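You operate a simulated robot arm through the tools that you are given. There is no shell and no other tool. Be economical: measure what you need, move in short steps, check, and stop when the job is done.

Carry out the task below with a simulated two-armed robot. There is one attempt and no reset: what you move stays moved.

JOB
Pick up the tan-banded core marked "X-49" from the top of the bagger bench with one hand, pass it to the other hand and put it on the waste bin shelf.

It is judged by the outcome, as a careful person would: the job done as asked, and still so three seconds after it is handed in. It fails if anything else is knocked over, pushed out of place, dropped, spilled or broken.

ROBOT AND FRAMES
Two 7-joint arms with four-finger grippers on one trunk, on a base that drives. Base frame: it is fixed to the floor where the robot stands at the start and does not move with it; the origin is under the middle of the robot, x ahead of it, y to its left, z up. Lengths are in m, angles in degrees, forces in N, time in s.
The left shoulder is at the start at [0.04, 0.181, 1.254], the right one opposite. With the tool pointing down near the work surface each hand reaches from about 0.28 to 0.82 m from the robot's upright axis, wherever it stands, measured 20 degrees to its own side. Places, roughly: waste bin shelf (30x20 cm) [0.52, -1.46, 0.22]. Payload 3.67 kg a hand.
The TCP of each hand is the grasp point between the finger pads, 0.028 m short of the fingertips. In the tool frame z runs along the fingers and y along their closing line. The gripper opens to 0.112 m. The gripper's body begins 0.073 m behind the TCP.
Orientation is that of the tool frame in the base frame, as a unit quaternion [x, y, z, w]. With the fingers straight down and closing along the base's y, the tool's x points along the base's -x, its y along +y and its z along -z.

CONTROLS
- The arms move only by the tool servo_tool. It takes "left_deltas", "right_deltas" or both (then of equal length, played together; a hand with none holds still); each is a list of rows, each a list of 7 numbers: the shift along the tool's x, y, z in m, then the turn, a rotation vector about the tool's x, y, z in degrees, then the opening, from 0 (shut) to 1 (fully open). In form: [[dx, dy, dz, wx, wy, wz, hand], ...]. A call has 1 to 12 rows; each row shifts and turns the commanded pose from where the row before left it, along the tool's axes as they then stand. Each row takes 0.2 s and may step no farther than 0.05 m and 8.6 degrees from the row before; otherwise, or with a gripper value out of range, the whole call is refused. A pose out of reach is approached as far as the arm can. The call stops where the force on the tool passes 40 N (or 10 N more than at its start, if that is more) or the arm is blocked; 0.2 s more then pass. The fingers move at their own pace and stop on an object; they squeeze with about 39 N. The grip force told is the motor's: it shows also when the fingers shut on nothing. Time passes only in rows, and 0.2 s behind the last, so rows that do not move let the fingers close. It gives the time, the measured TCP pose, the force on the tool (base axes), the opening and the grip force at its end, in the units of the frame above (readings bear some noise), with the torque about the TCP (base axes, N m) and any sound that the robot's microphone picked up, and new pictures: "views" is both (left out), scene, wrist or none (wrist: the cameras of the hands that moved).
- Cameras (640 x 400 px; columns grow to the right, rows downward): "scene" is now at [0.109, -0.018, 1.495]; the picture's right is [-0.20, -0.98, 0.00], its down [-0.54, 0.11, -0.84] and it looks along [0.82, -0.16, -0.55] (base axes); focal length 278 px, centre (320, 200). "left" rides on the left gripper at [0.06, 0.018, -0.104] in its tool frame; the picture's right is [-0.29, 0.96, 0.00], its down [-0.80, -0.24, -0.55] and it looks along [-0.53, -0.16, 0.83] (tool axes); focal length 234 px, centre (320, 200). "right" rides on the right gripper at [0.06, -0.018, -0.104] in its tool frame; the picture's right is [0.29, 0.96, 0.00], its down [-0.80, 0.24, -0.55] and it looks along [-0.53, 0.16, 0.83] (tool axes); focal length 234 px, centre (320, 200). There is no depth. A picture from a camera that has moved, and an enlarged one, comes with that camera's place and axes in the base frame and with its lens. The place of the scene camera against the robot may be out by one fixed shift of up to 0.012 m in any direction.
- lift_body(by): slides the trunk up (or, below 0, down) by that many m; the arms and the scene camera ride with it, the base frame stays. It gives what a move gives, with no picture.
- base_move(legs): drives the robot by 1 to 6 legs, each [ahead, left, turn to the left] in m, m and degrees, along the robot's own axes; the way and the turn of a leg run together, so that a leg with both is an arc; at most 1.5 m and 180 degrees a leg. The arms and the cameras ride along, it lands a little off, and it stops where it bumps. It gives what a move gives, and a new picture of the scene camera.
- head_to(pan, tilt): turns the head with the scene camera to pan (to the left, within 86 degrees either way) and tilt (down, from -29 to 69), counted from straight ahead of the robot. It gives what a move gives, and a new picture of the scene camera.
- inspect(camera, box): a new picture of the part [left, top, right, bottom] of that camera's present view, enlarged. It takes no simulated time.
- finish_job(): hands the job in; it is judged then, once.

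Go step by step. Nothing tells you exact positions but the pictures and the camera data: compare them with the known pose of the tool, close in by small moves and look again before you grip or let go. The budget is 120 turns and 260 pictures, counting those below and the enlarged ones. Unless the task says otherwise, let go and move clear before handing in, and close with one line.

The tools are called by a JSON object that holds its "op" and its "data". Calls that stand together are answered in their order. servo_tool: Moves the arms, as the interface text tells. Its arguments: {"type":"object","properties":{"left_deltas":{"type":"array","items":{"type":"array","items":{"type":"number"}}},"right_deltas":{"type":"array","items":{"type":"array","items":{"type":"number"}}},"views":{"type":"string","enum":["both","scene","wrist","none"]}},"required":[]} The other tools are called the same way: lift_body (by) slides the trunk up or down; base_move (legs) drives the base; head_to (pan, tilt) turns the head that bears the scene camera; inspect (camera, box) takes an enlarged picture of a part of a camera's view; finish_job () hands the job in.

At the start:

```text
time: 0.0
left_ee_pos: [0.4964, 0.1043, 1.0942]
left_tcp_rot: [0.0, 1.0, 0.0, 0.0]
left_wrist_force: [-0.1, 0.1, 0.1]
left_torque: [0.0, 0.02, -0.03]
left_opening: 0.1119
left_grip_force: 0.0
right_ee_pos: [0.489, -0.3171, 1.1529]
right_tcp_rot: [-0.001, 1.0, 0.0, 0.0]
right_wrist_force: [-1.0, -0.2, -0.5]
right_torque: [-0.07, -0.02, -0.03]
right_opening: 0.1119
right_grip_force: 0.2
trunk travel left (down, up): [-0.375, 0.139]
robot x, y, heading: [0.0012, 0.0014, 0.1]
head pan, tilt: [-11.3, 33.3]
```

scene: 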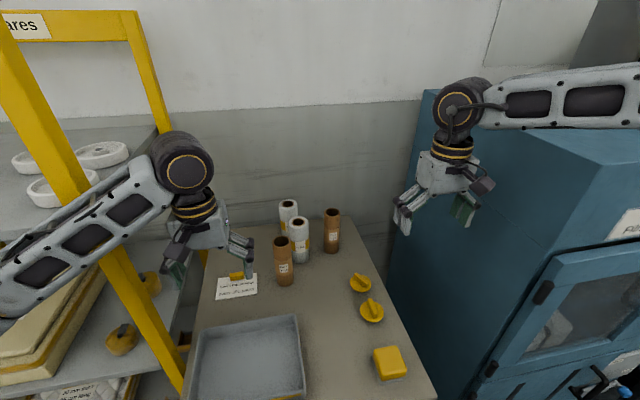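
right: 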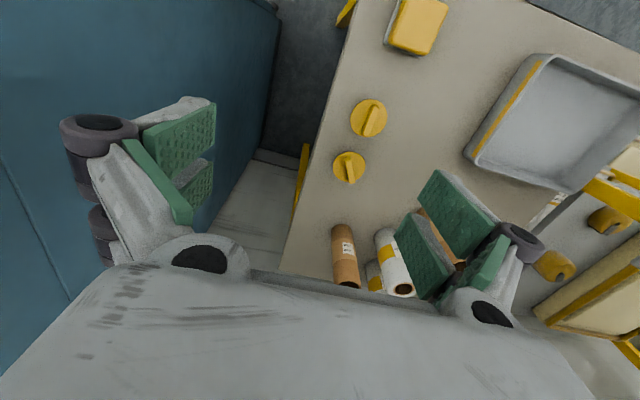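
left: 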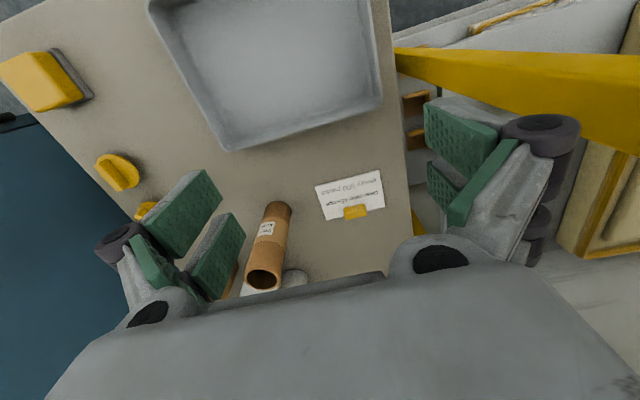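

I see four cores standing at the back of the bench: two white with tan/yellow bands and two brown. I'll enlarge them to read the marks, and the note.

{"op": "inspect", "data": {"camera": "scene", "box": [260, 190, 360, 290]}}

{"op": "inspect", "data": {"camera": "scene", "box": [190, 260, 450, 400]}}

{"op": "inspect", "data": {"camera": "left", "box": [230, 150, 400, 300]}}

{"op": "inspect", "data": {"camera": "right", "box": [310, 200, 440, 300]}}

```text
4.00 times, centred on (310, 240) of scene
camera zoom: at [0.109, -0.018, 1.495], right [-0.2, -0.98, 0.0], down [-0.54, 0.11, -0.84], along [0.82, -0.16, -0.55], focal length 1110 px, centre (360, 40)
```

zoom: 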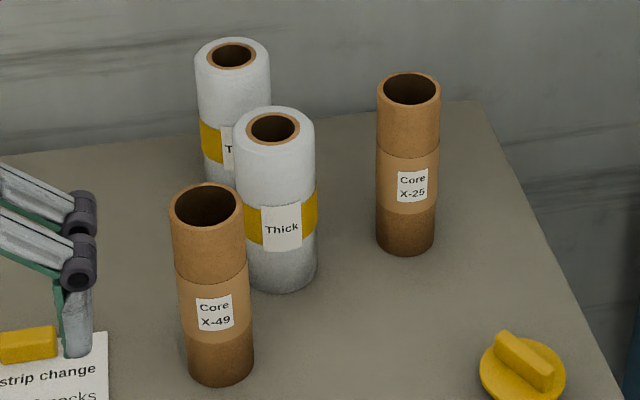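

```text
2.46 times, centred on (320, 330) of scene
camera zoom: at [0.109, -0.018, 1.495], right [-0.2, -0.98, 0.0], down [-0.54, 0.11, -0.84], along [0.82, -0.16, -0.55], focal length 683 px, centre (320, -120)
```

zoom: 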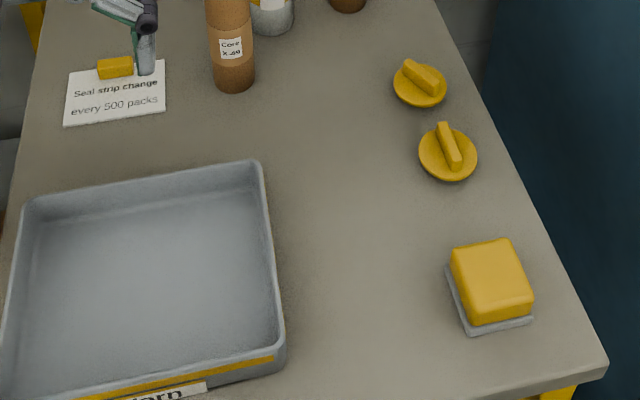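

```text
2.67 times, centred on (315, 225) of left
camera zoom: at [0.4361, 0.1223, 1.1977], right [0.29, 0.96, 0.0], down [0.8, -0.24, 0.55], along [0.53, -0.16, -0.83], focal length 624 px, centre (333, 133)
```

zoom: 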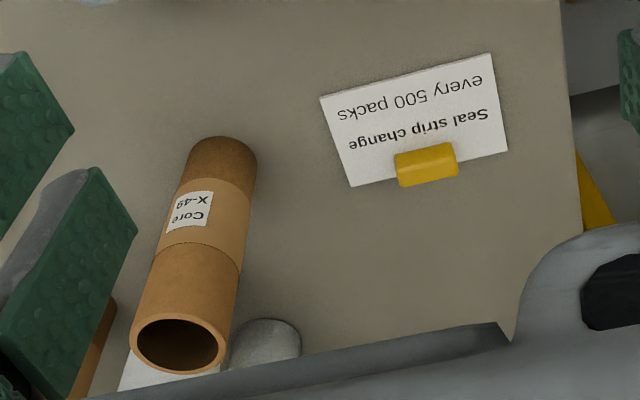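

```text
4.00 times, centred on (375, 250) of right
camera zoom: at [0.4301, -0.337, 1.2582], right [-0.29, 0.96, 0.0], down [0.8, 0.24, 0.55], along [0.53, 0.16, -0.83], focal length 937 px, centre (100, 0)
```

zoom: 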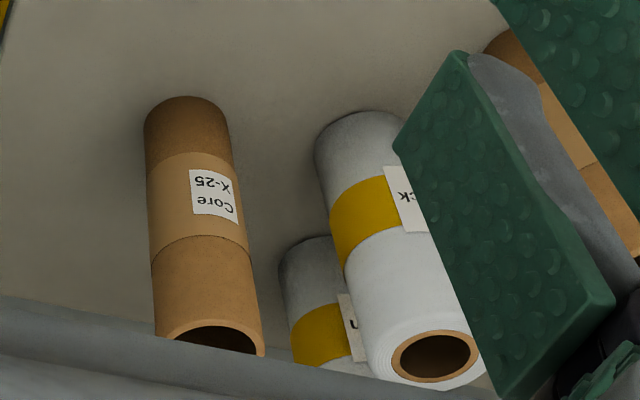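

The X-49 core is the front brown one: axis about (0.66, -0.024), from z≈0.857 to ≈1.00, diameter about 5 cm. Next I look at the waste bin shelf before planning the handover.

{"op": "head_to", "data": {"pan": -70, "tilt": 38}}

```text
time: 1.3
left_ee_pos: [0.4966, 0.1042, 1.0934]
left_tcp_rot: [0.0, 1.0, 0.0, 0.0]
left_wrist_force: [0.9, 0.0, -0.1]
left_torque: [0.02, -0.02, -0.03]
left_opening: 0.112
left_grip_force: 0.0
right_ee_pos: [0.4908, -0.3176, 1.1522]
right_tcp_rot: [0.0, 1.0, 0.0, 0.0]
right_wrist_force: [-0.2, -0.8, 0.2]
right_torque: [0.04, 0.01, 0.01]
right_opening: 0.1121
right_grip_force: 0.0
trunk travel left (down, up): [-0.375, 0.139]
robot x, y, heading: [-0.0011, -0.0031, 0.0]
head pan, tilt: [-70.0, 38.0]
camera scene: at [0.0514, -0.0817, 1.4878], right [-0.94, -0.34, 0.0], down [-0.21, 0.58, -0.79], along [0.27, -0.74, -0.62], focal length 278 px, centre (320, 200)
```

scene: 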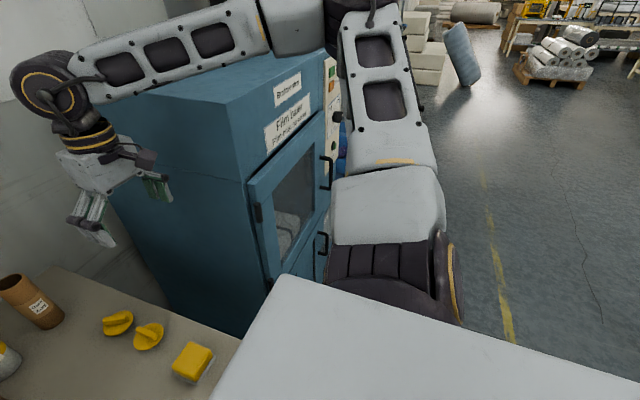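

The shelf is hidden behind the blue machine, so I'll drive there later. Now I pitch the left hand 45° forward, so it can hold the core low and leave the top free for the right hand, and move it to a standoff.

{"op": "head_to", "data": {"pan": -5, "tilt": 38}}

{"op": "servo_tool", "data": {"left_deltas": [[0, 0, 0, 0, -7.5, 0, 0.8], [0, 0, 0, 0, -7.5, 0, 0.8], [0, 0, 0, 0, -7.5, 0, 0.8], [0, 0, 0, 0, -7.5, 0, 0.8], [0, 0, 0, 0, -7.5, 0, 0.8], [0, 0, 0, 0, -7.5, 0, 0.8], [0.0045, -0.032, 0.0288, 0, 0, 0, 0.8], [0.0045, -0.032, 0.0288, 0, 0, 0, 0.8], [0.0045, -0.032, 0.0288, 0, 0, 0, 0.8], [0.0045, -0.032, 0.0288, 0, 0, 0, 0.8], [0, 0, 0, 0, 0, 0, 0.8]]}}

```text
time: 2.6
left_ee_pos: [0.4954, 0.103, 1.094]
left_tcp_rot: [-0.001, 1.0, 0.0, 0.001]
left_wrist_force: [0.5, 0.1, -0.1]
left_torque: [0.01, -0.02, 0.03]
left_opening: 0.1119
left_grip_force: 0.2
right_ee_pos: [0.4903, -0.3177, 1.1518]
right_tcp_rot: [0.0, 1.0, 0.0, 0.0]
right_wrist_force: [0.6, 0.6, 0.3]
right_torque: [-0.02, 0.04, 0.02]
right_opening: 0.1121
right_grip_force: 0.0
trunk travel left (down, up): [-0.375, 0.139]
robot x, y, heading: [0.0005, 0.0008, -0.1]
head pan, tilt: [-5.0, 38.0]
camera scene: at [0.1078, -0.0082, 1.4878], right [-0.09, -1.0, 0.0], down [-0.61, 0.05, -0.79], along [0.78, -0.07, -0.62], focal length 278 px, centre (320, 200)
```

scene: 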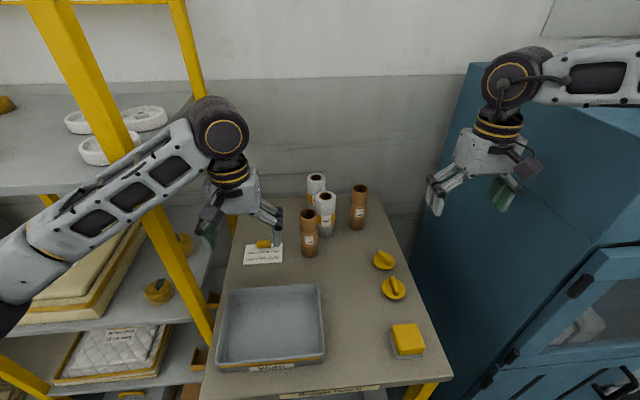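

```text
time: 5.0
left_ee_pos: [0.5641, -0.0242, 0.9995]
left_tcp_rot: [0.0, 0.924, -0.001, 0.383]
left_wrist_force: [-1.0, 0.0, 0.4]
left_torque: [0.03, -0.01, -0.01]
left_opening: 0.0899
left_grip_force: 0.0
right_ee_pos: [0.4911, -0.3166, 1.1537]
right_tcp_rot: [0.0, 1.0, 0.001, 0.0]
right_wrist_force: [0.9, -0.9, 0.5]
right_torque: [0.0, 0.0, 0.04]
right_opening: 0.1121
right_grip_force: 0.0
trunk travel left (down, up): [-0.375, 0.139]
robot x, y, heading: [-0.0023, 0.0005, 0.0]
head pan, tilt: [-5.0, 38.0]
camera scene: at [0.1072, -0.007, 1.4879], right [-0.09, -1.0, 0.0], down [-0.61, 0.05, -0.79], along [0.79, -0.07, -0.62], focal length 278 px, centre (320, 200)
camera left: at [0.4481, -0.006, 1.0306], right [0.2, 0.96, 0.2], down [0.17, -0.24, 0.96], along [0.96, -0.16, -0.21], focal length 234 px, centre (320, 200)
```

scene: 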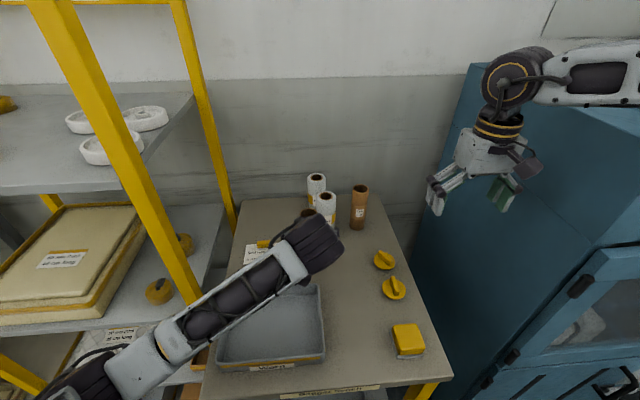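
left: 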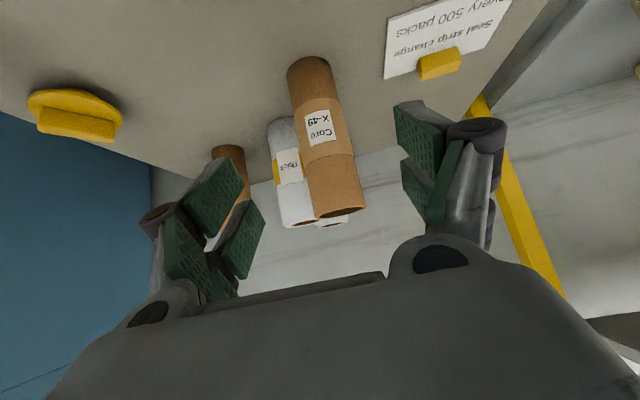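

The wrist view agrees: core axis at about (0.658, -0.023). I advance along the tool axis most of the way and check.

{"op": "servo_tool", "data": {"left_deltas": [[0, 0, 0.033, 0, 0, 0, 0.8], [0, 0, 0.033, 0, 0, 0, 0.8], [0, 0, 0.034, 0, 0, 0, 0.8], [0, 0, 0, 0, 0, 0, 0.8]], "views": "wrist"}}

```text
time: 6.0
left_ee_pos: [0.6365, -0.0231, 0.9288]
left_tcp_rot: [0.001, 0.924, -0.001, 0.382]
left_wrist_force: [0.1, -0.4, -0.2]
left_torque: [-0.01, 0.02, -0.01]
left_opening: 0.0895
left_grip_force: 0.0
right_ee_pos: [0.4915, -0.3171, 1.153]
right_tcp_rot: [0.0, 1.0, -0.001, 0.001]
right_wrist_force: [-1.3, 0.2, 0.7]
right_torque: [0.02, 0.01, -0.01]
right_opening: 0.1119
right_grip_force: 0.2
trunk travel left (down, up): [-0.375, 0.139]
robot x, y, heading: [-0.0003, 0.0014, 0.2]
head pan, tilt: [-5.0, 38.0]
camera left: at [0.52, -0.0047, 0.9603], right [0.2, 0.96, 0.2], down [0.17, -0.24, 0.96], along [0.96, -0.16, -0.21], focal length 234 px, centre (320, 200)
```

left: 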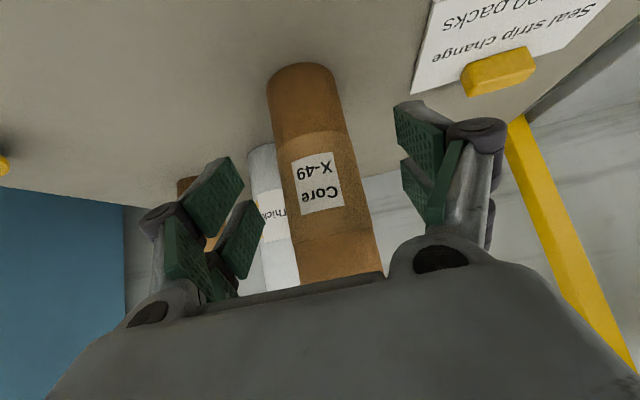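

The core is centred between the fingers. I advance the last 3.2 cm and close.

{"op": "servo_tool", "data": {"left_deltas": [[0, 0, 0.016, 0, 0, 0, 0.8], [0, 0, 0.016, 0, 0, 0, 0.8], [0, 0, 0, 0, 0, 0, 0.8]], "views": "wrist"}}

```text
time: 6.8
left_ee_pos: [0.659, -0.0234, 0.9063]
left_tcp_rot: [0.0, 0.924, 0.0, 0.382]
left_wrist_force: [-0.4, -0.4, -0.8]
left_torque: [-0.03, -0.03, 0.0]
left_opening: 0.0896
left_grip_force: 0.0
right_ee_pos: [0.491, -0.3162, 1.1529]
right_tcp_rot: [-0.001, 1.0, 0.0, 0.0]
right_wrist_force: [0.4, 0.5, 0.5]
right_torque: [0.01, 0.0, -0.04]
right_opening: 0.112
right_grip_force: 0.0
trunk travel left (down, up): [-0.375, 0.139]
robot x, y, heading: [0.0026, 0.0045, 0.2]
head pan, tilt: [-5.0, 38.0]
camera left: at [0.5431, -0.0045, 0.9372], right [0.2, 0.96, 0.2], down [0.17, -0.24, 0.96], along [0.96, -0.16, -0.21], focal length 234 px, centre (320, 200)
```

left: 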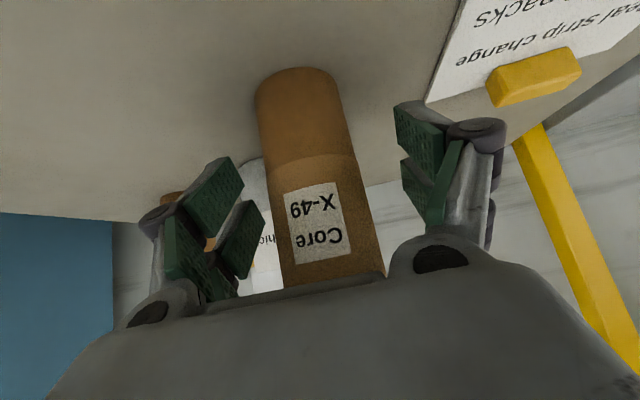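

The TCP projects onto the core's axis, so I close the fingers.

{"op": "servo_tool", "data": {"left_deltas": [[0, 0, 0, 0, 0, 0, 0.5], [0, 0, 0, 0, 0, 0, 0.2], [0, 0, 0, 0, 0, 0, 0], [0, 0, 0, 0, 0, 0, 0]], "views": "wrist"}}

```text
time: 7.8
left_ee_pos: [0.6579, -0.0225, 0.9052]
left_tcp_rot: [0.0, 0.924, 0.001, 0.383]
left_wrist_force: [-0.3, -0.6, 0.8]
left_torque: [0.0, 0.03, 0.02]
left_opening: 0.0473
left_grip_force: 39.4
right_ee_pos: [0.4901, -0.3178, 1.1539]
right_tcp_rot: [0.0, 1.0, 0.0, 0.0]
right_wrist_force: [-0.9, 0.2, 0.1]
right_torque: [0.0, 0.0, -0.01]
right_opening: 0.112
right_grip_force: 0.0
trunk travel left (down, up): [-0.375, 0.139]
robot x, y, heading: [-0.0022, 0.0016, 0.4]
head pan, tilt: [-5.0, 38.0]
camera left: at [0.5431, -0.0046, 0.9374], right [0.2, 0.96, 0.2], down [0.17, -0.24, 0.96], along [0.96, -0.16, -0.21], focal length 234 px, centre (320, 200)
```

left: 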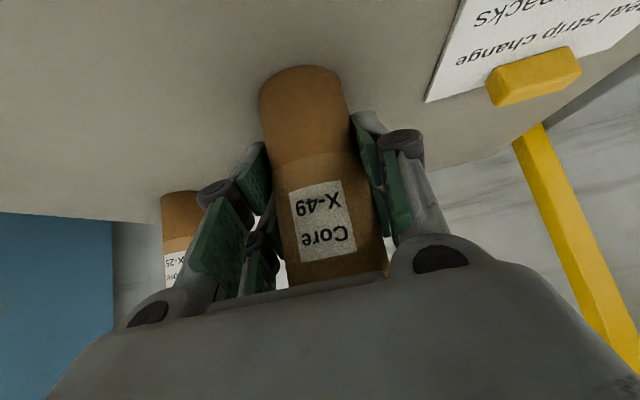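

Gripped (opening 0.047, 39 N). I lift straight up 15 cm.

{"op": "servo_tool", "data": {"left_deltas": [[-0.007, 0, -0.007, 0, 0, 0, 0], [-0.025, 0, -0.025, 0, 0, 0, 0], [-0.025, 0, -0.025, 0, 0, 0, 0], [-0.025, 0, -0.025, 0, 0, 0, 0], [-0.025, 0, -0.025, 0, 0, 0, 0], [0, 0, 0, 0, 0, 0, 0]]}}

```text
time: 9.2
left_ee_pos: [0.6579, -0.0236, 1.0571]
left_tcp_rot: [0.0, 0.924, 0.0, 0.382]
left_wrist_force: [-0.1, 0.2, 0.1]
left_torque: [0.0, -0.01, -0.03]
left_opening: 0.0466
left_grip_force: 38.9
right_ee_pos: [0.4919, -0.3178, 1.1526]
right_tcp_rot: [0.0, 1.0, -0.001, 0.0]
right_wrist_force: [0.0, 0.0, 0.1]
right_torque: [-0.02, 0.0, 0.02]
right_opening: 0.1118
right_grip_force: 0.1
trunk travel left (down, up): [-0.375, 0.139]
robot x, y, heading: [0.0018, 0.0035, -0.1]
head pan, tilt: [-5.0, 38.0]
camera scene: at [0.1081, -0.0078, 1.4878], right [-0.09, -1.0, 0.0], down [-0.61, 0.05, -0.79], along [0.78, -0.07, -0.62], focal length 278 px, centre (320, 200)
camera left: at [0.5415, -0.0047, 1.0891], right [0.2, 0.96, 0.2], down [0.17, -0.24, 0.96], along [0.96, -0.16, -0.21], focal length 234 px, centre (320, 200)
```

scene: 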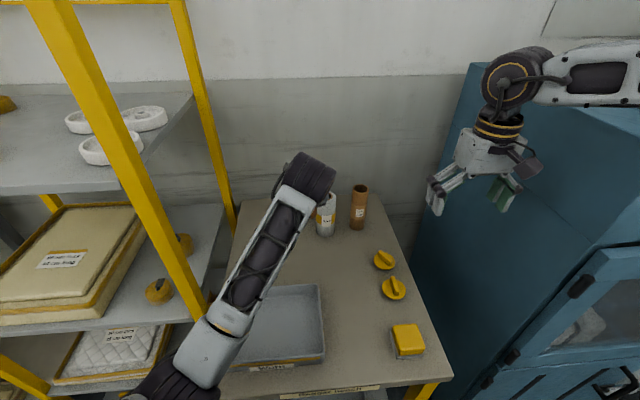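
left: 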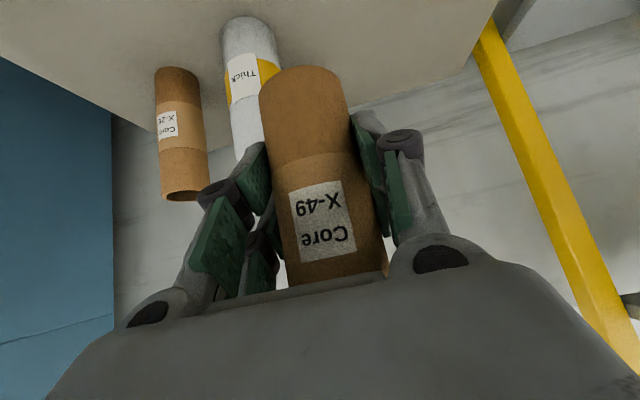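

The core is held and nothing else moved. Before driving back I check the left side for clearance.

{"op": "head_to", "data": {"pan": 75, "tilt": 35}}

{"op": "head_to", "data": {"pan": -86, "tilt": 30}}

```text
time: 10.8
left_ee_pos: [0.6561, -0.0237, 1.0582]
left_tcp_rot: [0.0, 0.924, 0.0, 0.382]
left_wrist_force: [-0.3, 0.5, -0.3]
left_torque: [0.0, -0.03, 0.01]
left_opening: 0.0469
left_grip_force: 39.4
right_ee_pos: [0.4911, -0.3179, 1.1537]
right_tcp_rot: [-0.001, 1.0, -0.001, -0.001]
right_wrist_force: [-0.8, -0.6, -0.5]
right_torque: [0.03, 0.02, 0.0]
right_opening: 0.1121
right_grip_force: 0.0
trunk travel left (down, up): [-0.375, 0.139]
robot x, y, heading: [0.0031, 0.0005, 0.1]
head pan, tilt: [75.0, 35.0]
camera scene: at [0.0448, 0.0844, 1.4924], right [0.97, -0.26, 0.0], down [-0.15, -0.55, -0.82], along [0.21, 0.79, -0.57], focal length 278 px, centre (320, 200)
```

scene: 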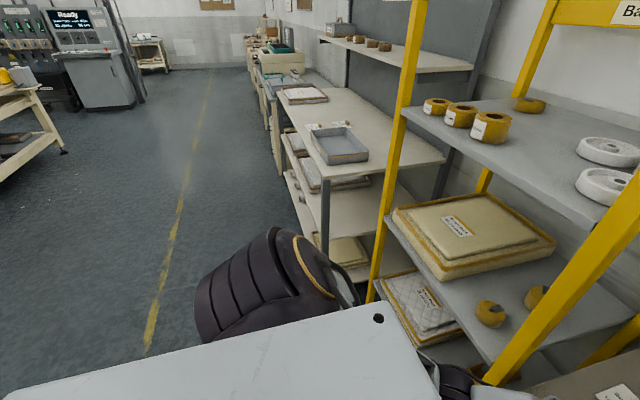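

```text
time: 13.2
left_ee_pos: [0.6572, -0.0242, 1.0575]
left_tcp_rot: [0.0, 0.924, 0.0, 0.383]
left_wrist_force: [-0.2, 0.9, -0.1]
left_torque: [0.01, -0.01, 0.02]
left_opening: 0.047
left_grip_force: 38.4
right_ee_pos: [0.4908, -0.3166, 1.1528]
right_tcp_rot: [0.0, 1.0, 0.0, 0.0]
right_wrist_force: [-0.6, 1.2, 0.2]
right_torque: [0.0, 0.0, 0.02]
right_opening: 0.1121
right_grip_force: 0.1
trunk travel left (down, up): [-0.375, 0.139]
robot x, y, heading: [0.0025, 0.0001, -0.0]
head pan, tilt: [-85.9, 30.0]
camera scene: at [0.0283, -0.0909, 1.5002], right [-1.0, -0.07, 0.0], down [-0.04, 0.5, -0.87], along [0.06, -0.86, -0.5], focal length 278 px, centre (320, 200)
```

scene: 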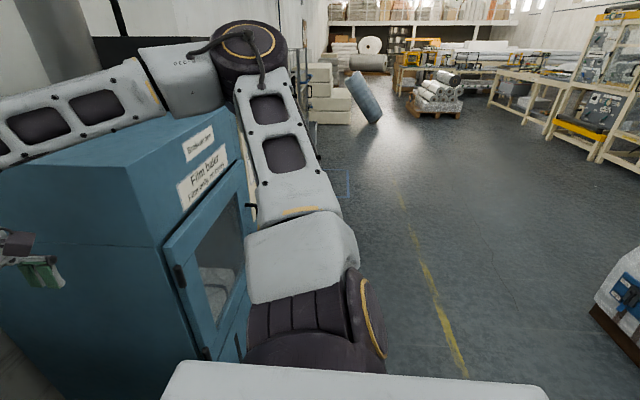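

The aisle behind is clear. I drive back 0.5 m.

{"op": "base_move", "data": {"legs": [[-0.5, 0, 0]]}}

{"op": "head_to", "data": {"pan": -62, "tilt": 32}}

```text
time: 16.3
left_ee_pos: [0.1559, -0.0275, 1.0576]
left_tcp_rot: [0.005, 0.924, -0.002, 0.382]
left_wrist_force: [0.2, 0.1, 0.1]
left_torque: [-0.02, 0.03, 0.01]
left_opening: 0.0469
left_grip_force: 39.2
right_ee_pos: [-0.0127, -0.3205, 1.1516]
right_tcp_rot: [0.006, 1.0, 0.0, -0.001]
right_wrist_force: [-0.7, 0.4, 0.9]
right_torque: [0.0, 0.03, -0.02]
right_opening: 0.1116
right_grip_force: 0.0
trunk travel left (down, up): [-0.375, 0.139]
robot x, y, heading: [-0.496, 0.0019, -0.3]
head pan, tilt: [-85.9, 30.0]
camera scene: at [-0.4727, -0.0885, 1.5002], right [-1.0, -0.06, 0.0], down [-0.03, 0.5, -0.87], along [0.05, -0.86, -0.5], focal length 278 px, centre (320, 200)
```

scene: 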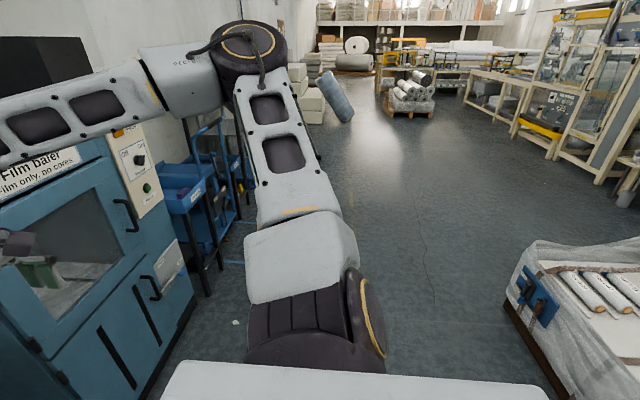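

```text
time: 17.1
left_ee_pos: [0.1561, -0.0277, 1.0572]
left_tcp_rot: [0.005, 0.924, -0.003, 0.383]
left_wrist_force: [-0.5, -0.8, -1.0]
left_torque: [0.02, 0.02, -0.01]
left_opening: 0.0466
left_grip_force: 38.7
right_ee_pos: [-0.013, -0.3202, 1.1517]
right_tcp_rot: [0.005, 1.0, 0.0, 0.0]
right_wrist_force: [0.1, 0.4, 0.2]
right_torque: [0.01, -0.02, 0.03]
right_opening: 0.1118
right_grip_force: 0.0
trunk travel left (down, up): [-0.375, 0.139]
robot x, y, heading: [-0.5002, 0.0003, -0.6]
head pan, tilt: [-62.0, 32.0]
camera scene: at [-0.437, -0.0777, 1.497], right [-0.89, -0.46, 0.0], down [-0.24, 0.47, -0.85], along [0.39, -0.75, -0.53], focal length 278 px, centre (320, 200)
```

scene: 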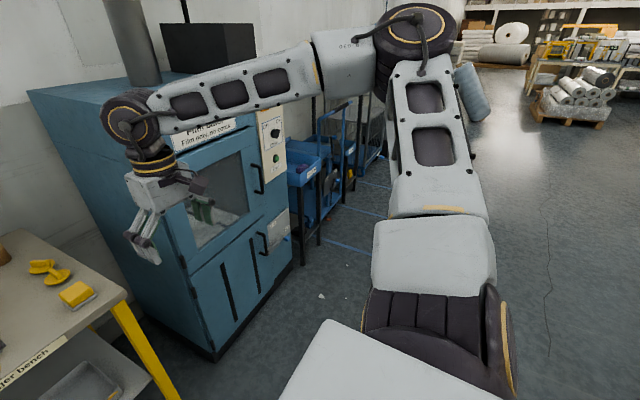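

Now in free space I bring the left hand closer, then yaw both hands by 90°, so the left holds from the left side and the right comes from above with its camera facing away.

{"op": "servo_tool", "data": {"left_deltas": [[0.032, -0.0104, -0.0263, 0, 0, 0, 0], [0.032, -0.0104, -0.0263, 0, 0, 0, 0], [0.032, -0.0104, -0.0263, 0, 0, 0, 0], [0.032, -0.0104, -0.0263, 0, 0, 0, 0], [0.032, -0.0104, -0.0263, 0, 0, 0, 0]], "right_deltas": [[0, -0.02, -0.025, 0, 0, 0, 1], [0, 0, -0.025, 0, 0, 0, 1], [0, 0, -0.025, 0, 0, 0, 1], [0, 0, -0.025, 0, 0, 0, 1], [0, 0, 0, 0, 0, 0, 1]], "views": "none"}}

{"op": "head_to", "data": {"pan": -10, "tilt": 40}}

{"op": "servo_tool", "data": {"left_deltas": [[0, 0, 0, 5.3, 0, 5.3, 0], [0, 0, 0, 5.3, 0, 5.3, 0], [0, 0, 0, 5.3, 0, 5.3, 0], [0, 0, 0, 5.3, 0, 5.3, 0], [0, 0, 0, 5.3, 0, 5.3, 0], [0, 0, 0, 5.3, 0, 5.3, 0], [0, 0, 0, 5.3, 0, 5.3, 0], [0, 0, 0, 5.3, 0, 5.3, 0], [0, 0, 0, 5.3, 0, 5.3, 0], [0, 0, 0, 5.3, 0, 5.3, 0], [0, 0, 0, 5.3, 0, 5.3, 0], [0, 0, 0, 5.3, 0, 5.3, 0]], "right_deltas": [[0, 0, 0, 0, 0, -7.5, 1], [0, 0, 0, 0, 0, -7.5, 1], [0, 0, 0, 0, 0, -7.5, 1], [0, 0, 0, 0, 0, -7.5, 1], [0, 0, 0, 0, 0, -7.5, 1], [0, 0, 0, 0, 0, -7.5, 1], [0, 0, 0, 0, 0, -7.5, 1], [0, 0, 0, 0, 0, -7.5, 1], [0, 0, 0, 0, 0, -7.5, 1], [0, 0, 0, 0, 0, -7.5, 1], [0, 0, 0, 0, 0, -7.5, 1], [0, 0, 0, 0, 0, -7.5, 1]]}}

```text
time: 18.3
left_ee_pos: [0.0087, -0.0564, 1.1157]
left_tcp_rot: [0.0, 0.881, 0.024, 0.473]
left_wrist_force: [0.1, 0.3, -1.3]
left_torque: [0.0, -0.03, -0.04]
left_opening: 0.047
left_grip_force: 38.4
right_ee_pos: [-0.0153, -0.3407, 1.2532]
right_tcp_rot: [0.006, 1.0, -0.001, -0.001]
right_wrist_force: [0.1, -0.5, -0.4]
right_torque: [0.01, -0.02, -0.02]
right_opening: 0.1118
right_grip_force: 0.2
trunk travel left (down, up): [-0.375, 0.139]
robot x, y, heading: [-0.5043, 0.0019, -0.7]
head pan, tilt: [-62.0, 32.0]
stopped in row 5 (left hand): the arm was blocked; the commanded pose is now the measured one
```

```text
time: 19.5
left_ee_pos: [0.0093, -0.0553, 1.1169]
left_tcp_rot: [0.001, 0.881, 0.023, 0.473]
left_wrist_force: [0.5, -0.9, -0.1]
left_torque: [0.02, 0.02, -0.02]
left_opening: 0.0469
left_grip_force: 38.8
right_ee_pos: [-0.0144, -0.3393, 1.2527]
right_tcp_rot: [0.005, 1.0, 0.0, -0.002]
right_wrist_force: [0.2, -0.4, -0.6]
right_torque: [0.01, -0.03, -0.01]
right_opening: 0.1121
right_grip_force: 0.1
trunk travel left (down, up): [-0.375, 0.139]
robot x, y, heading: [-0.5028, 0.0014, -0.7]
head pan, tilt: [-10.0, 40.0]
camera scene: at [-0.3947, -0.0138, 1.4848], right [-0.19, -0.98, 0.0], down [-0.63, 0.12, -0.77], along [0.75, -0.14, -0.64], focal length 278 px, centre (320, 200)
```

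scene: 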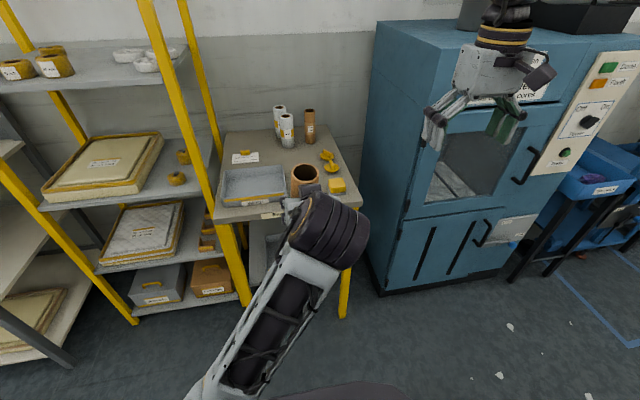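

```text
time: 22.1
left_ee_pos: [0.0082, -0.0561, 1.1164]
left_tcp_rot: [0.678, 0.634, -0.188, 0.322]
left_wrist_force: [0.2, -0.2, -0.5]
left_torque: [-0.01, -0.01, 0.03]
left_opening: 0.0468
left_grip_force: 38.8
right_ee_pos: [-0.2311, -0.0929, 1.2911]
right_tcp_rot: [-0.701, 0.713, -0.002, -0.002]
right_wrist_force: [-0.4, -0.9, 0.4]
right_torque: [-0.04, 0.01, -0.04]
right_opening: 0.1118
right_grip_force: 0.1
right hand out of reach, approached as far as the arm can: row 5, 6, 7, 8, 9, 10, 11, 12
trunk travel left (down, up): [-0.375, 0.139]
robot x, y, heading: [-0.5017, -0.0011, -0.8]
head pan, tilt: [-10.0, 40.0]
camera scene: at [-0.3948, -0.0119, 1.4848], right [-0.18, -0.98, 0.0], down [-0.63, 0.12, -0.77], along [0.75, -0.14, -0.64], focal length 278 px, centre (320, 200)
camera right: at [-0.2151, -0.1537, 1.3955], right [-0.96, -0.27, 0.0], down [-0.23, 0.8, 0.55], along [-0.15, 0.53, -0.83], focal length 234 px, centre (320, 200)
camera left: at [0.0177, 0.0593, 1.1558], right [0.9, -0.2, 0.38], down [-0.42, -0.21, 0.88], along [-0.1, -0.96, -0.28], focal length 234 px, centre (320, 200)
```

scene: 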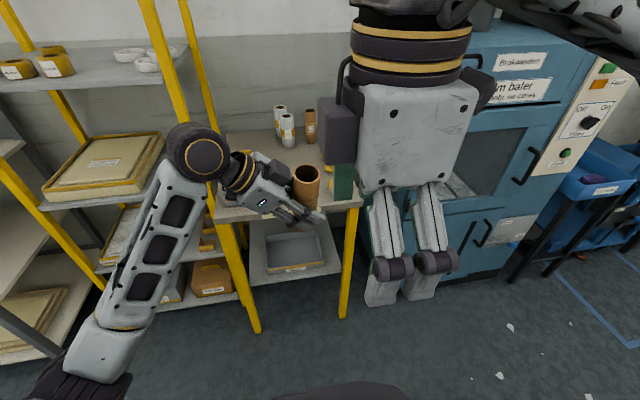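
right: 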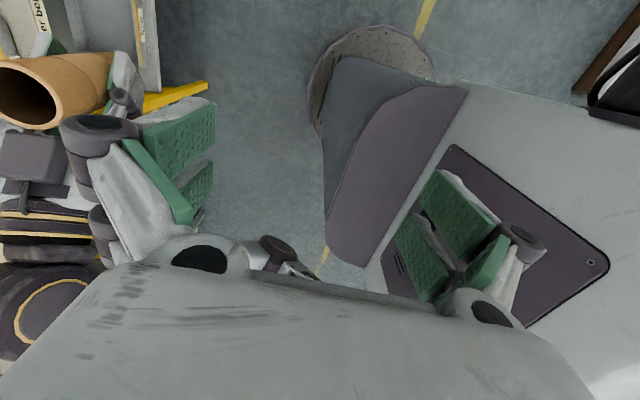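
left: 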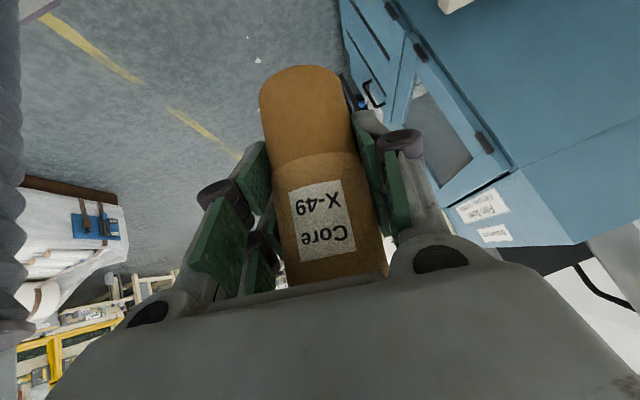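

The right arm couldn't hold a 90° yaw at that height and drifted toward the body; a lower handover height should suit it better. I turn it partly back and see how its pose responds.

{"op": "servo_tool", "data": {"right_deltas": [[0, 0, 0, 0, 0, 7.5, 1], [0, 0, 0, 0, 0, 7.5, 1], [0, 0, 0, 0, 0, 7.5, 1], [0, 0, 0, 0, 0, 7.5, 1]], "views": "none"}}

```text
time: 23.1
left_ee_pos: [0.0082, -0.0578, 1.1178]
left_tcp_rot: [0.677, 0.634, -0.188, 0.324]
left_wrist_force: [-0.4, 0.1, -0.1]
left_torque: [0.0, 0.01, -0.01]
left_opening: 0.0471
left_grip_force: 38.9
right_ee_pos: [-0.2304, -0.0947, 1.2895]
right_tcp_rot: [-0.494, 0.869, 0.001, -0.001]
right_wrist_force: [-0.5, 0.3, -0.3]
right_torque: [-0.02, 0.01, -0.01]
right_opening: 0.1119
right_grip_force: 0.0
trunk travel left (down, up): [-0.375, 0.139]
robot x, y, heading: [-0.5019, 0.0016, -0.8]
head pan, tilt: [-10.0, 40.0]
```

{"op": "servo_tool", "data": {"right_deltas": [[0, 0, 0, 0, 0, 7.5, 1], [0, 0, 0, 0, 0, 7.5, 1], [0, 0, 0, 0, 0, 7.5, 1], [0, 0, 0, 0, 0, 7.5, 1], [0, 0, 0, 0, 0, 7.5, 1], [0, 0, 0, 0, 0, 7.5, 1], [0, 0, 0, 0, 0, 7.5, 1], [0, 0, 0, 0, 0, 7.5, 1]], "views": "none"}}

{"op": "servo_tool", "data": {"right_deltas": [[-0.0245, -0.0278, 0.0, 0, 0, 0, 1], [-0.0245, -0.0278, 0.0, 0, 0, 0, 1], [-0.0245, -0.0278, 0.0278, 0, 0, 0, 1], [-0.0245, -0.0278, 0.0278, 0, 0, 0, 1], [-0.0245, -0.0278, 0.0278, 0, 0, 0, 1], [-0.0245, -0.0278, 0.0278, 0, 0, 0, 1], [-0.0245, -0.0278, 0.0278, 0, 0, 0, 1], [-0.0245, -0.0278, 0.0278, 0, 0, 0, 1], [-0.0245, -0.0278, 0.0278, 0, 0, 0, 1], [0, 0, 0.04, 0, 0, 0, 1]], "views": "scene"}}

```text
time: 24.9
left_ee_pos: [0.0072, -0.0573, 1.1171]
left_tcp_rot: [0.677, 0.634, -0.188, 0.324]
left_wrist_force: [-0.6, 0.0, -1.4]
left_torque: [0.0, -0.01, 0.03]
left_opening: 0.047
left_grip_force: 39.3
right_ee_pos: [-0.2321, -0.0942, 1.2899]
right_tcp_rot: [0.007, 1.0, 0.0, 0.001]
right_wrist_force: [-0.6, 0.2, -0.7]
right_torque: [0.01, 0.02, 0.01]
right_opening: 0.1123
right_grip_force: 0.1
trunk travel left (down, up): [-0.375, 0.139]
robot x, y, heading: [-0.5017, 0.0029, -0.8]
head pan, tilt: [-10.0, 40.0]
```

```text
time: 27.1
left_ee_pos: [0.0101, -0.0575, 1.1169]
left_tcp_rot: [0.676, 0.635, -0.188, 0.323]
left_wrist_force: [0.7, -0.1, -0.7]
left_torque: [0.02, 0.0, -0.02]
left_opening: 0.0468
left_grip_force: 39.3
right_ee_pos: [-0.0125, -0.3455, 1.0541]
right_tcp_rot: [0.005, 1.0, 0.0, -0.001]
right_wrist_force: [-0.5, 0.2, -0.4]
right_torque: [0.04, 0.02, -0.01]
right_opening: 0.1117
right_grip_force: 0.1
trunk travel left (down, up): [-0.375, 0.139]
robot x, y, heading: [-0.5003, 0.0013, -0.3]
head pan, tilt: [-10.0, 40.0]
camera scene: at [-0.3944, -0.0135, 1.4848], right [-0.18, -0.98, 0.0], down [-0.63, 0.12, -0.77], along [0.75, -0.14, -0.64], focal length 278 px, centre (320, 200)
```

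scene: 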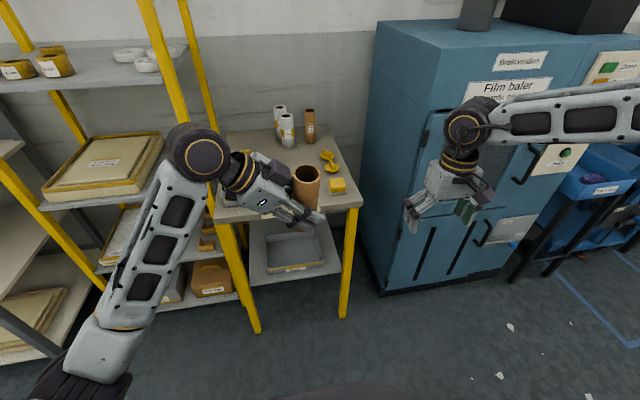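

Right arm is back to a good pose. I straighten the core (it leans ~12°), lower the left hand, and try the right yaw again at this lower height.

{"op": "servo_tool", "data": {"left_deltas": [[0, 0, 0, 4.0, -1.1, -4.0, 0], [0, 0, 0, 4.0, -1.1, -4.0, 0], [0.0226, -0.01, 0.034, 0, 0, 0, 0], [0.0226, -0.01, 0.034, 0, 0, 0, 0], [0.0226, -0.01, 0.034, 0, 0, 0, 0], [0.0226, -0.01, 0.034, 0, 0, 0, 0], [0.0226, -0.01, 0.034, 0, 0, 0, 0]], "right_deltas": [[0, 0, 0, 0, 0, -7.5, 1], [0, 0, 0, 0, 0, -7.5, 1], [0, 0, 0, 0, 0, -7.5, 1], [0, 0, 0, 0, 0, -7.5, 1], [0, 0, 0, 0, 0, -7.5, 1], [0, 0, 0, 0, 0, -7.5, 1], [0, 0, 0, 0, 0, 0, 1]], "views": "scene"}}

```text
time: 28.7
left_ee_pos: [-0.0422, -0.0998, 0.9149]
left_tcp_rot: [0.648, 0.659, -0.267, 0.274]
left_wrist_force: [0.4, 0.1, 0.0]
left_torque: [0.0, 0.05, -0.02]
left_opening: 0.0471
left_grip_force: 38.7
right_ee_pos: [-0.0362, -0.2834, 1.0464]
right_tcp_rot: [-0.371, 0.929, -0.004, 0.0]
right_wrist_force: [-0.1, 0.0, -0.4]
right_torque: [-0.01, -0.01, -0.03]
right_opening: 0.112
right_grip_force: 0.0
right hand out of reach, approached as far as the arm can: row 5, 6
trunk travel left (down, up): [-0.375, 0.139]
robot x, y, heading: [-0.5032, 0.0008, -0.6]
head pan, tilt: [-10.0, 40.0]
camera scene: at [-0.3936, -0.0149, 1.4847], right [-0.18, -0.98, 0.0], down [-0.63, 0.12, -0.77], along [0.75, -0.14, -0.64], focal length 278 px, centre (320, 200)
```

scene: 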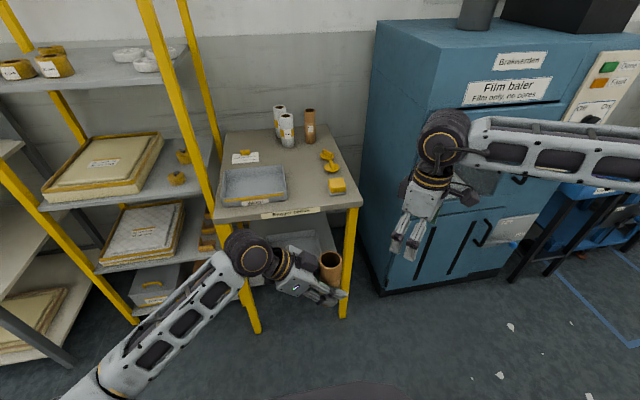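

The right hand's yaw limit relaxes as it moves inward. I raise it, move over the core (at about (-0.042, -0.10), top ≈1.01), and add yaw there.

{"op": "servo_tool", "data": {"right_deltas": [[0, 0, -0.03, 0, 0, 0, 1], [0, 0, -0.03, 0, 0, 0, 1], [-0.0305, 0.0342, 0, 0, 0, 0, 1], [-0.0305, 0.0342, 0, 0, 0, 0, 1], [-0.0305, 0.0342, 0, 0, 0, 0, 1], [-0.0305, 0.0342, 0, 0, 0, 0, 1], [0, 0, 0, 0, 0, -6, 1], [0, 0, 0, 0, 0, -6, 1], [0, 0, 0, 0, 0, 0, 1]]}}

```text
time: 30.7
left_ee_pos: [-0.0439, -0.0988, 0.9151]
left_tcp_rot: [0.648, 0.659, -0.267, 0.273]
left_wrist_force: [-0.2, -0.8, -0.4]
left_torque: [0.02, 0.03, 0.02]
left_opening: 0.0468
left_grip_force: 38.8
right_ee_pos: [-0.0482, -0.0936, 1.1077]
right_tcp_rot: [-0.473, 0.881, 0.0, -0.001]
right_wrist_force: [-0.5, 0.6, 0.5]
right_torque: [0.03, 0.01, -0.02]
right_opening: 0.1119
right_grip_force: 0.1
right hand out of reach, approached as far as the arm can: row 1
trunk travel left (down, up): [-0.375, 0.139]
robot x, y, heading: [-0.5028, -0.0001, -0.3]
head pan, tilt: [-10.0, 40.0]
camera scene: at [-0.3948, -0.0129, 1.4848], right [-0.18, -0.98, 0.0], down [-0.63, 0.12, -0.77], along [0.75, -0.14, -0.64], focal length 278 px, centre (320, 200)
camera right: at [-0.0669, -0.1551, 1.2131], right [-0.96, 0.29, 0.0], down [0.24, 0.8, 0.55], along [0.16, 0.53, -0.83], focal length 234 px, centre (320, 200)
```

scene: 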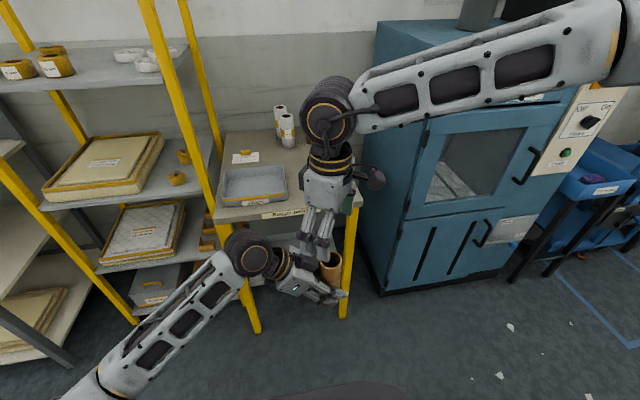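
right: 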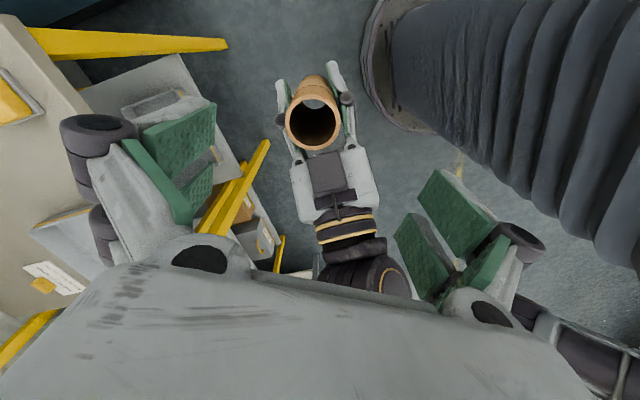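

Good view: the core's open top sits at about (-0.045, -0.102), z≈1.01. I add some more yaw to be better perpendicular to the left fingers, and look.

{"op": "servo_tool", "data": {"right_deltas": [[0, 0, 0, 0, 0, -6, 1], [0, 0, 0, 0, 0, -6, 1], [0, 0, 0, 0, 0, -6, 1], [0, 0, 0, 0, 0, 0, 1]], "views": "wrist"}}

```text
time: 31.7
left_ee_pos: [-0.0429, -0.1001, 0.9161]
left_tcp_rot: [0.648, 0.659, -0.268, 0.273]
left_wrist_force: [0.7, -0.4, -1.0]
left_torque: [-0.01, 0.01, -0.02]
left_opening: 0.0468
left_grip_force: 39.1
right_ee_pos: [-0.0965, -0.0635, 1.1026]
right_tcp_rot: [-0.599, 0.801, -0.004, 0.001]
right_wrist_force: [0.3, -0.6, 0.1]
right_torque: [0.02, 0.02, -0.01]
right_opening: 0.112
right_grip_force: 0.1
right hand out of reach, approached as far as the arm can: row 2, 3
trunk travel left (down, up): [-0.375, 0.139]
robot x, y, heading: [-0.4971, 0.0044, -0.7]
head pan, tilt: [-10.0, 40.0]
camera right: at [-0.0975, -0.1269, 1.2075], right [-1.0, -0.01, -0.01], down [-0.01, 0.83, 0.55], along [0.0, 0.55, -0.83], focal length 234 px, centre (320, 200)
```

right: 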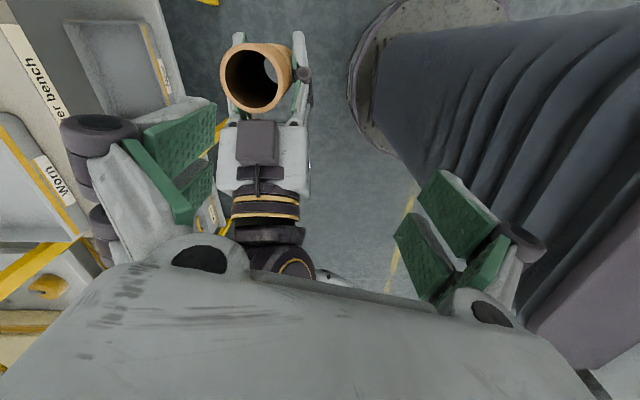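

The right yaw is now ~74° but at (-0.097, -0.064). It's simpler to bring the core under the right hand, so I shift the left hand there.

{"op": "servo_tool", "data": {"left_deltas": [[0.013, -0.0265, -0.013, 0, 0, 0, 0], [0.013, -0.0265, -0.013, 0, 0, 0, 0], [0, 0, 0, 0, 0, 0, 0]], "right_deltas": [[0, 0, 0, 0, 0, 0, 1], [0, 0, 0, 0, 0, 0, 1], [0, 0, 0, 0, 0, 0, 1]]}}

```text
time: 32.5
left_ee_pos: [-0.0949, -0.0622, 0.9168]
left_tcp_rot: [0.648, 0.659, -0.267, 0.273]
left_wrist_force: [-0.1, 1.2, -1.0]
left_torque: [-0.01, 0.02, 0.0]
left_opening: 0.047
left_grip_force: 39.7
right_ee_pos: [-0.0962, -0.0627, 1.1017]
right_tcp_rot: [-0.599, 0.801, -0.003, 0.001]
right_wrist_force: [1.1, -0.4, -0.3]
right_torque: [0.01, 0.02, 0.02]
right_opening: 0.1121
right_grip_force: 0.1
trunk travel left (down, up): [-0.375, 0.139]
robot x, y, heading: [-0.5022, 0.0047, -0.4]
head pan, tilt: [-10.0, 40.0]
camera scene: at [-0.3942, -0.0142, 1.4848], right [-0.18, -0.98, 0.0], down [-0.63, 0.12, -0.77], along [0.75, -0.14, -0.64], focal length 278 px, centre (320, 200)
camera right: at [-0.0974, -0.1262, 1.2077], right [-1.0, -0.01, -0.01], down [-0.01, 0.83, 0.55], along [0.0, 0.55, -0.83], focal length 234 px, centre (320, 200)
camera left: at [-0.0779, 0.055, 0.9484], right [0.96, -0.19, 0.2], down [-0.24, -0.18, 0.95], along [-0.14, -0.97, -0.21], focal length 234 px, centre (320, 200)
```

scene: 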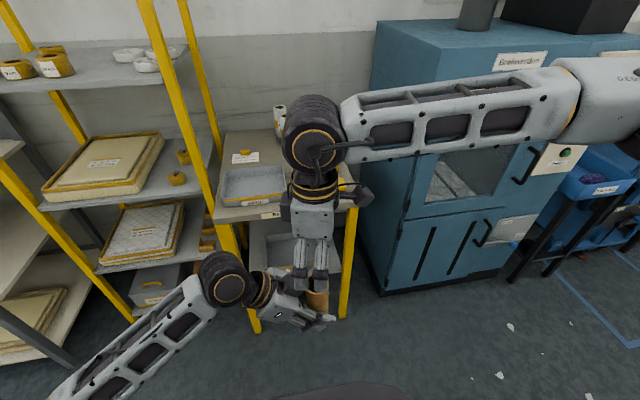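
right: 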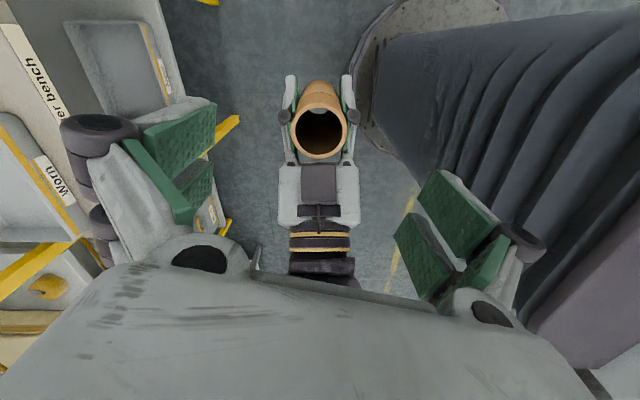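
left: 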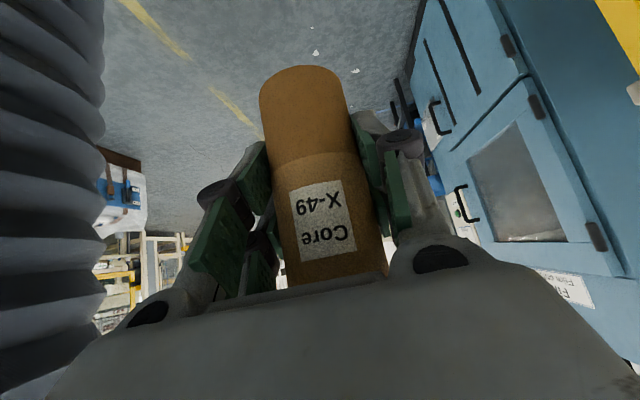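

The core's top is centred under the right hand. I descend to TCP z≈0.99, which keeps the fingertips clear of the left fingers.

{"op": "servo_tool", "data": {"right_deltas": [[0, 0, 0.025, 0, 0, 0, 1], [0, 0, 0.025, 0, 0, 0, 1], [0, 0, 0.025, 0, 0, 0, 1], [0, 0, 0.025, 0, 0, 0, 1], [0, 0, 0.011, 0, 0, 0, 1], [0, 0, 0, 0, 0, 0, 1]]}}

```text
time: 33.9
left_ee_pos: [-0.0945, -0.061, 0.9175]
left_tcp_rot: [0.649, 0.657, -0.269, 0.273]
left_wrist_force: [0.3, -0.5, 0.4]
left_torque: [-0.01, -0.03, 0.04]
left_opening: 0.0467
left_grip_force: 38.8
right_ee_pos: [-0.0982, -0.0621, 0.992]
right_tcp_rot: [-0.604, 0.797, 0.002, -0.001]
right_wrist_force: [-0.3, 0.0, 0.7]
right_torque: [-0.02, 0.0, 0.02]
right_opening: 0.1122
right_grip_force: 0.1
trunk travel left (down, up): [-0.375, 0.139]
robot x, y, heading: [-0.5011, 0.0046, -0.5]
head pan, tilt: [-10.0, 40.0]
camera scene: at [-0.3952, -0.0131, 1.4849], right [-0.18, -0.98, 0.0], down [-0.63, 0.12, -0.77], along [0.75, -0.14, -0.64], focal length 278 px, centre (320, 200)
camera right: at [-0.098, -0.1261, 1.0967], right [-1.0, -0.02, 0.0], down [-0.02, 0.83, 0.56], along [-0.01, 0.56, -0.83], focal length 234 px, centre (320, 200)
```

scene: 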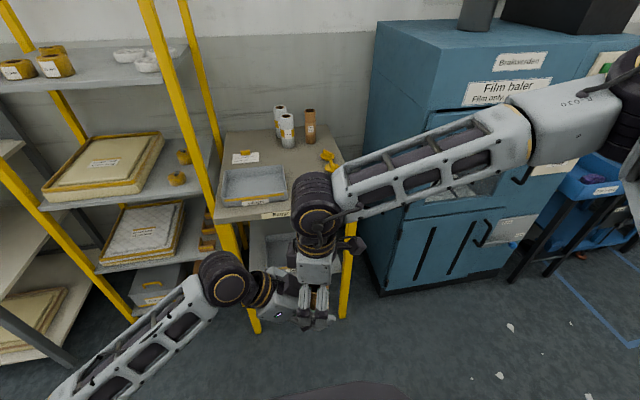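
right: 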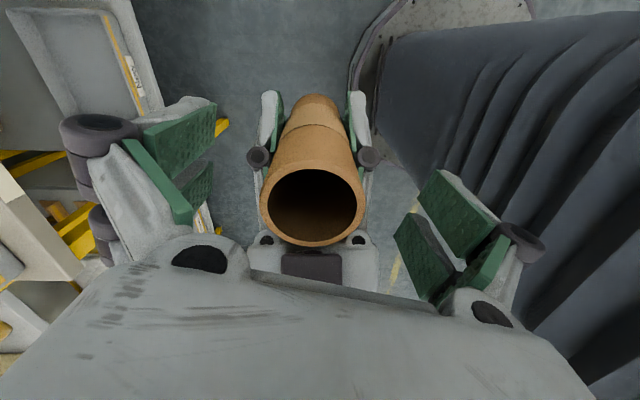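

Everything is clear and aligned (top at ≈(-0.095, -0.064, 1.011)). I nudge 3 mm and close the right fingers.

{"op": "servo_tool", "data": {"right_deltas": [[0, -0.003, 0.003, 0, 0, 0, 1], [0, 0, 0, 0, 0, 0, 0.7], [0, 0, 0, 0, 0, 0, 0.4], [0, 0, 0, 0, 0, 0, 0], [0, 0, 0, 0, 0, 0, 0], [0, 0, 0, 0, 0, 0, 0]], "views": "wrist"}}

```text
time: 35.0
left_ee_pos: [-0.089, -0.058, 0.9162]
left_tcp_rot: [0.646, 0.662, -0.263, 0.274]
left_wrist_force: [11.2, -4.7, -4.8]
left_torque: [0.51, 1.49, -0.62]
left_opening: 0.047
left_grip_force: 38.9
right_ee_pos: [-0.1012, -0.0611, 0.9896]
right_tcp_rot: [-0.609, 0.793, 0.007, -0.001]
right_wrist_force: [-10.2, 6.1, 4.6]
right_torque: [-0.11, -0.79, 0.71]
right_opening: 0.067
right_grip_force: 38.7
trunk travel left (down, up): [-0.375, 0.139]
robot x, y, heading: [-0.4968, 0.0042, -0.5]
head pan, tilt: [-10.0, 40.0]
stopped in row 5 (left hand): the force on the tool passed its limit at 46 N (the readings are from after the stop); the commanded pose is now the measured one
camera right: at [-0.0994, -0.1253, 1.0938], right [-1.0, -0.03, 0.01], down [-0.02, 0.83, 0.56], along [-0.02, 0.56, -0.83], focal length 234 px, centre (320, 200)
```

right: 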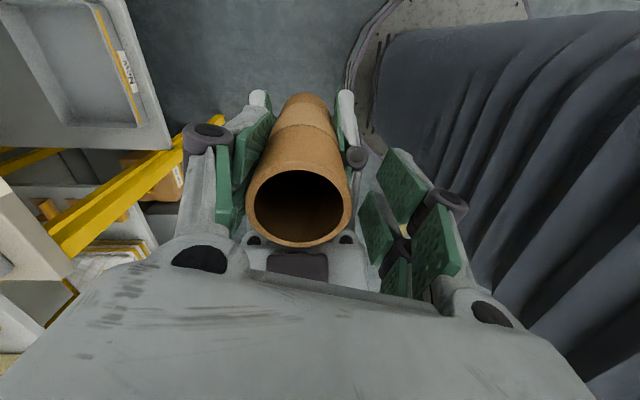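

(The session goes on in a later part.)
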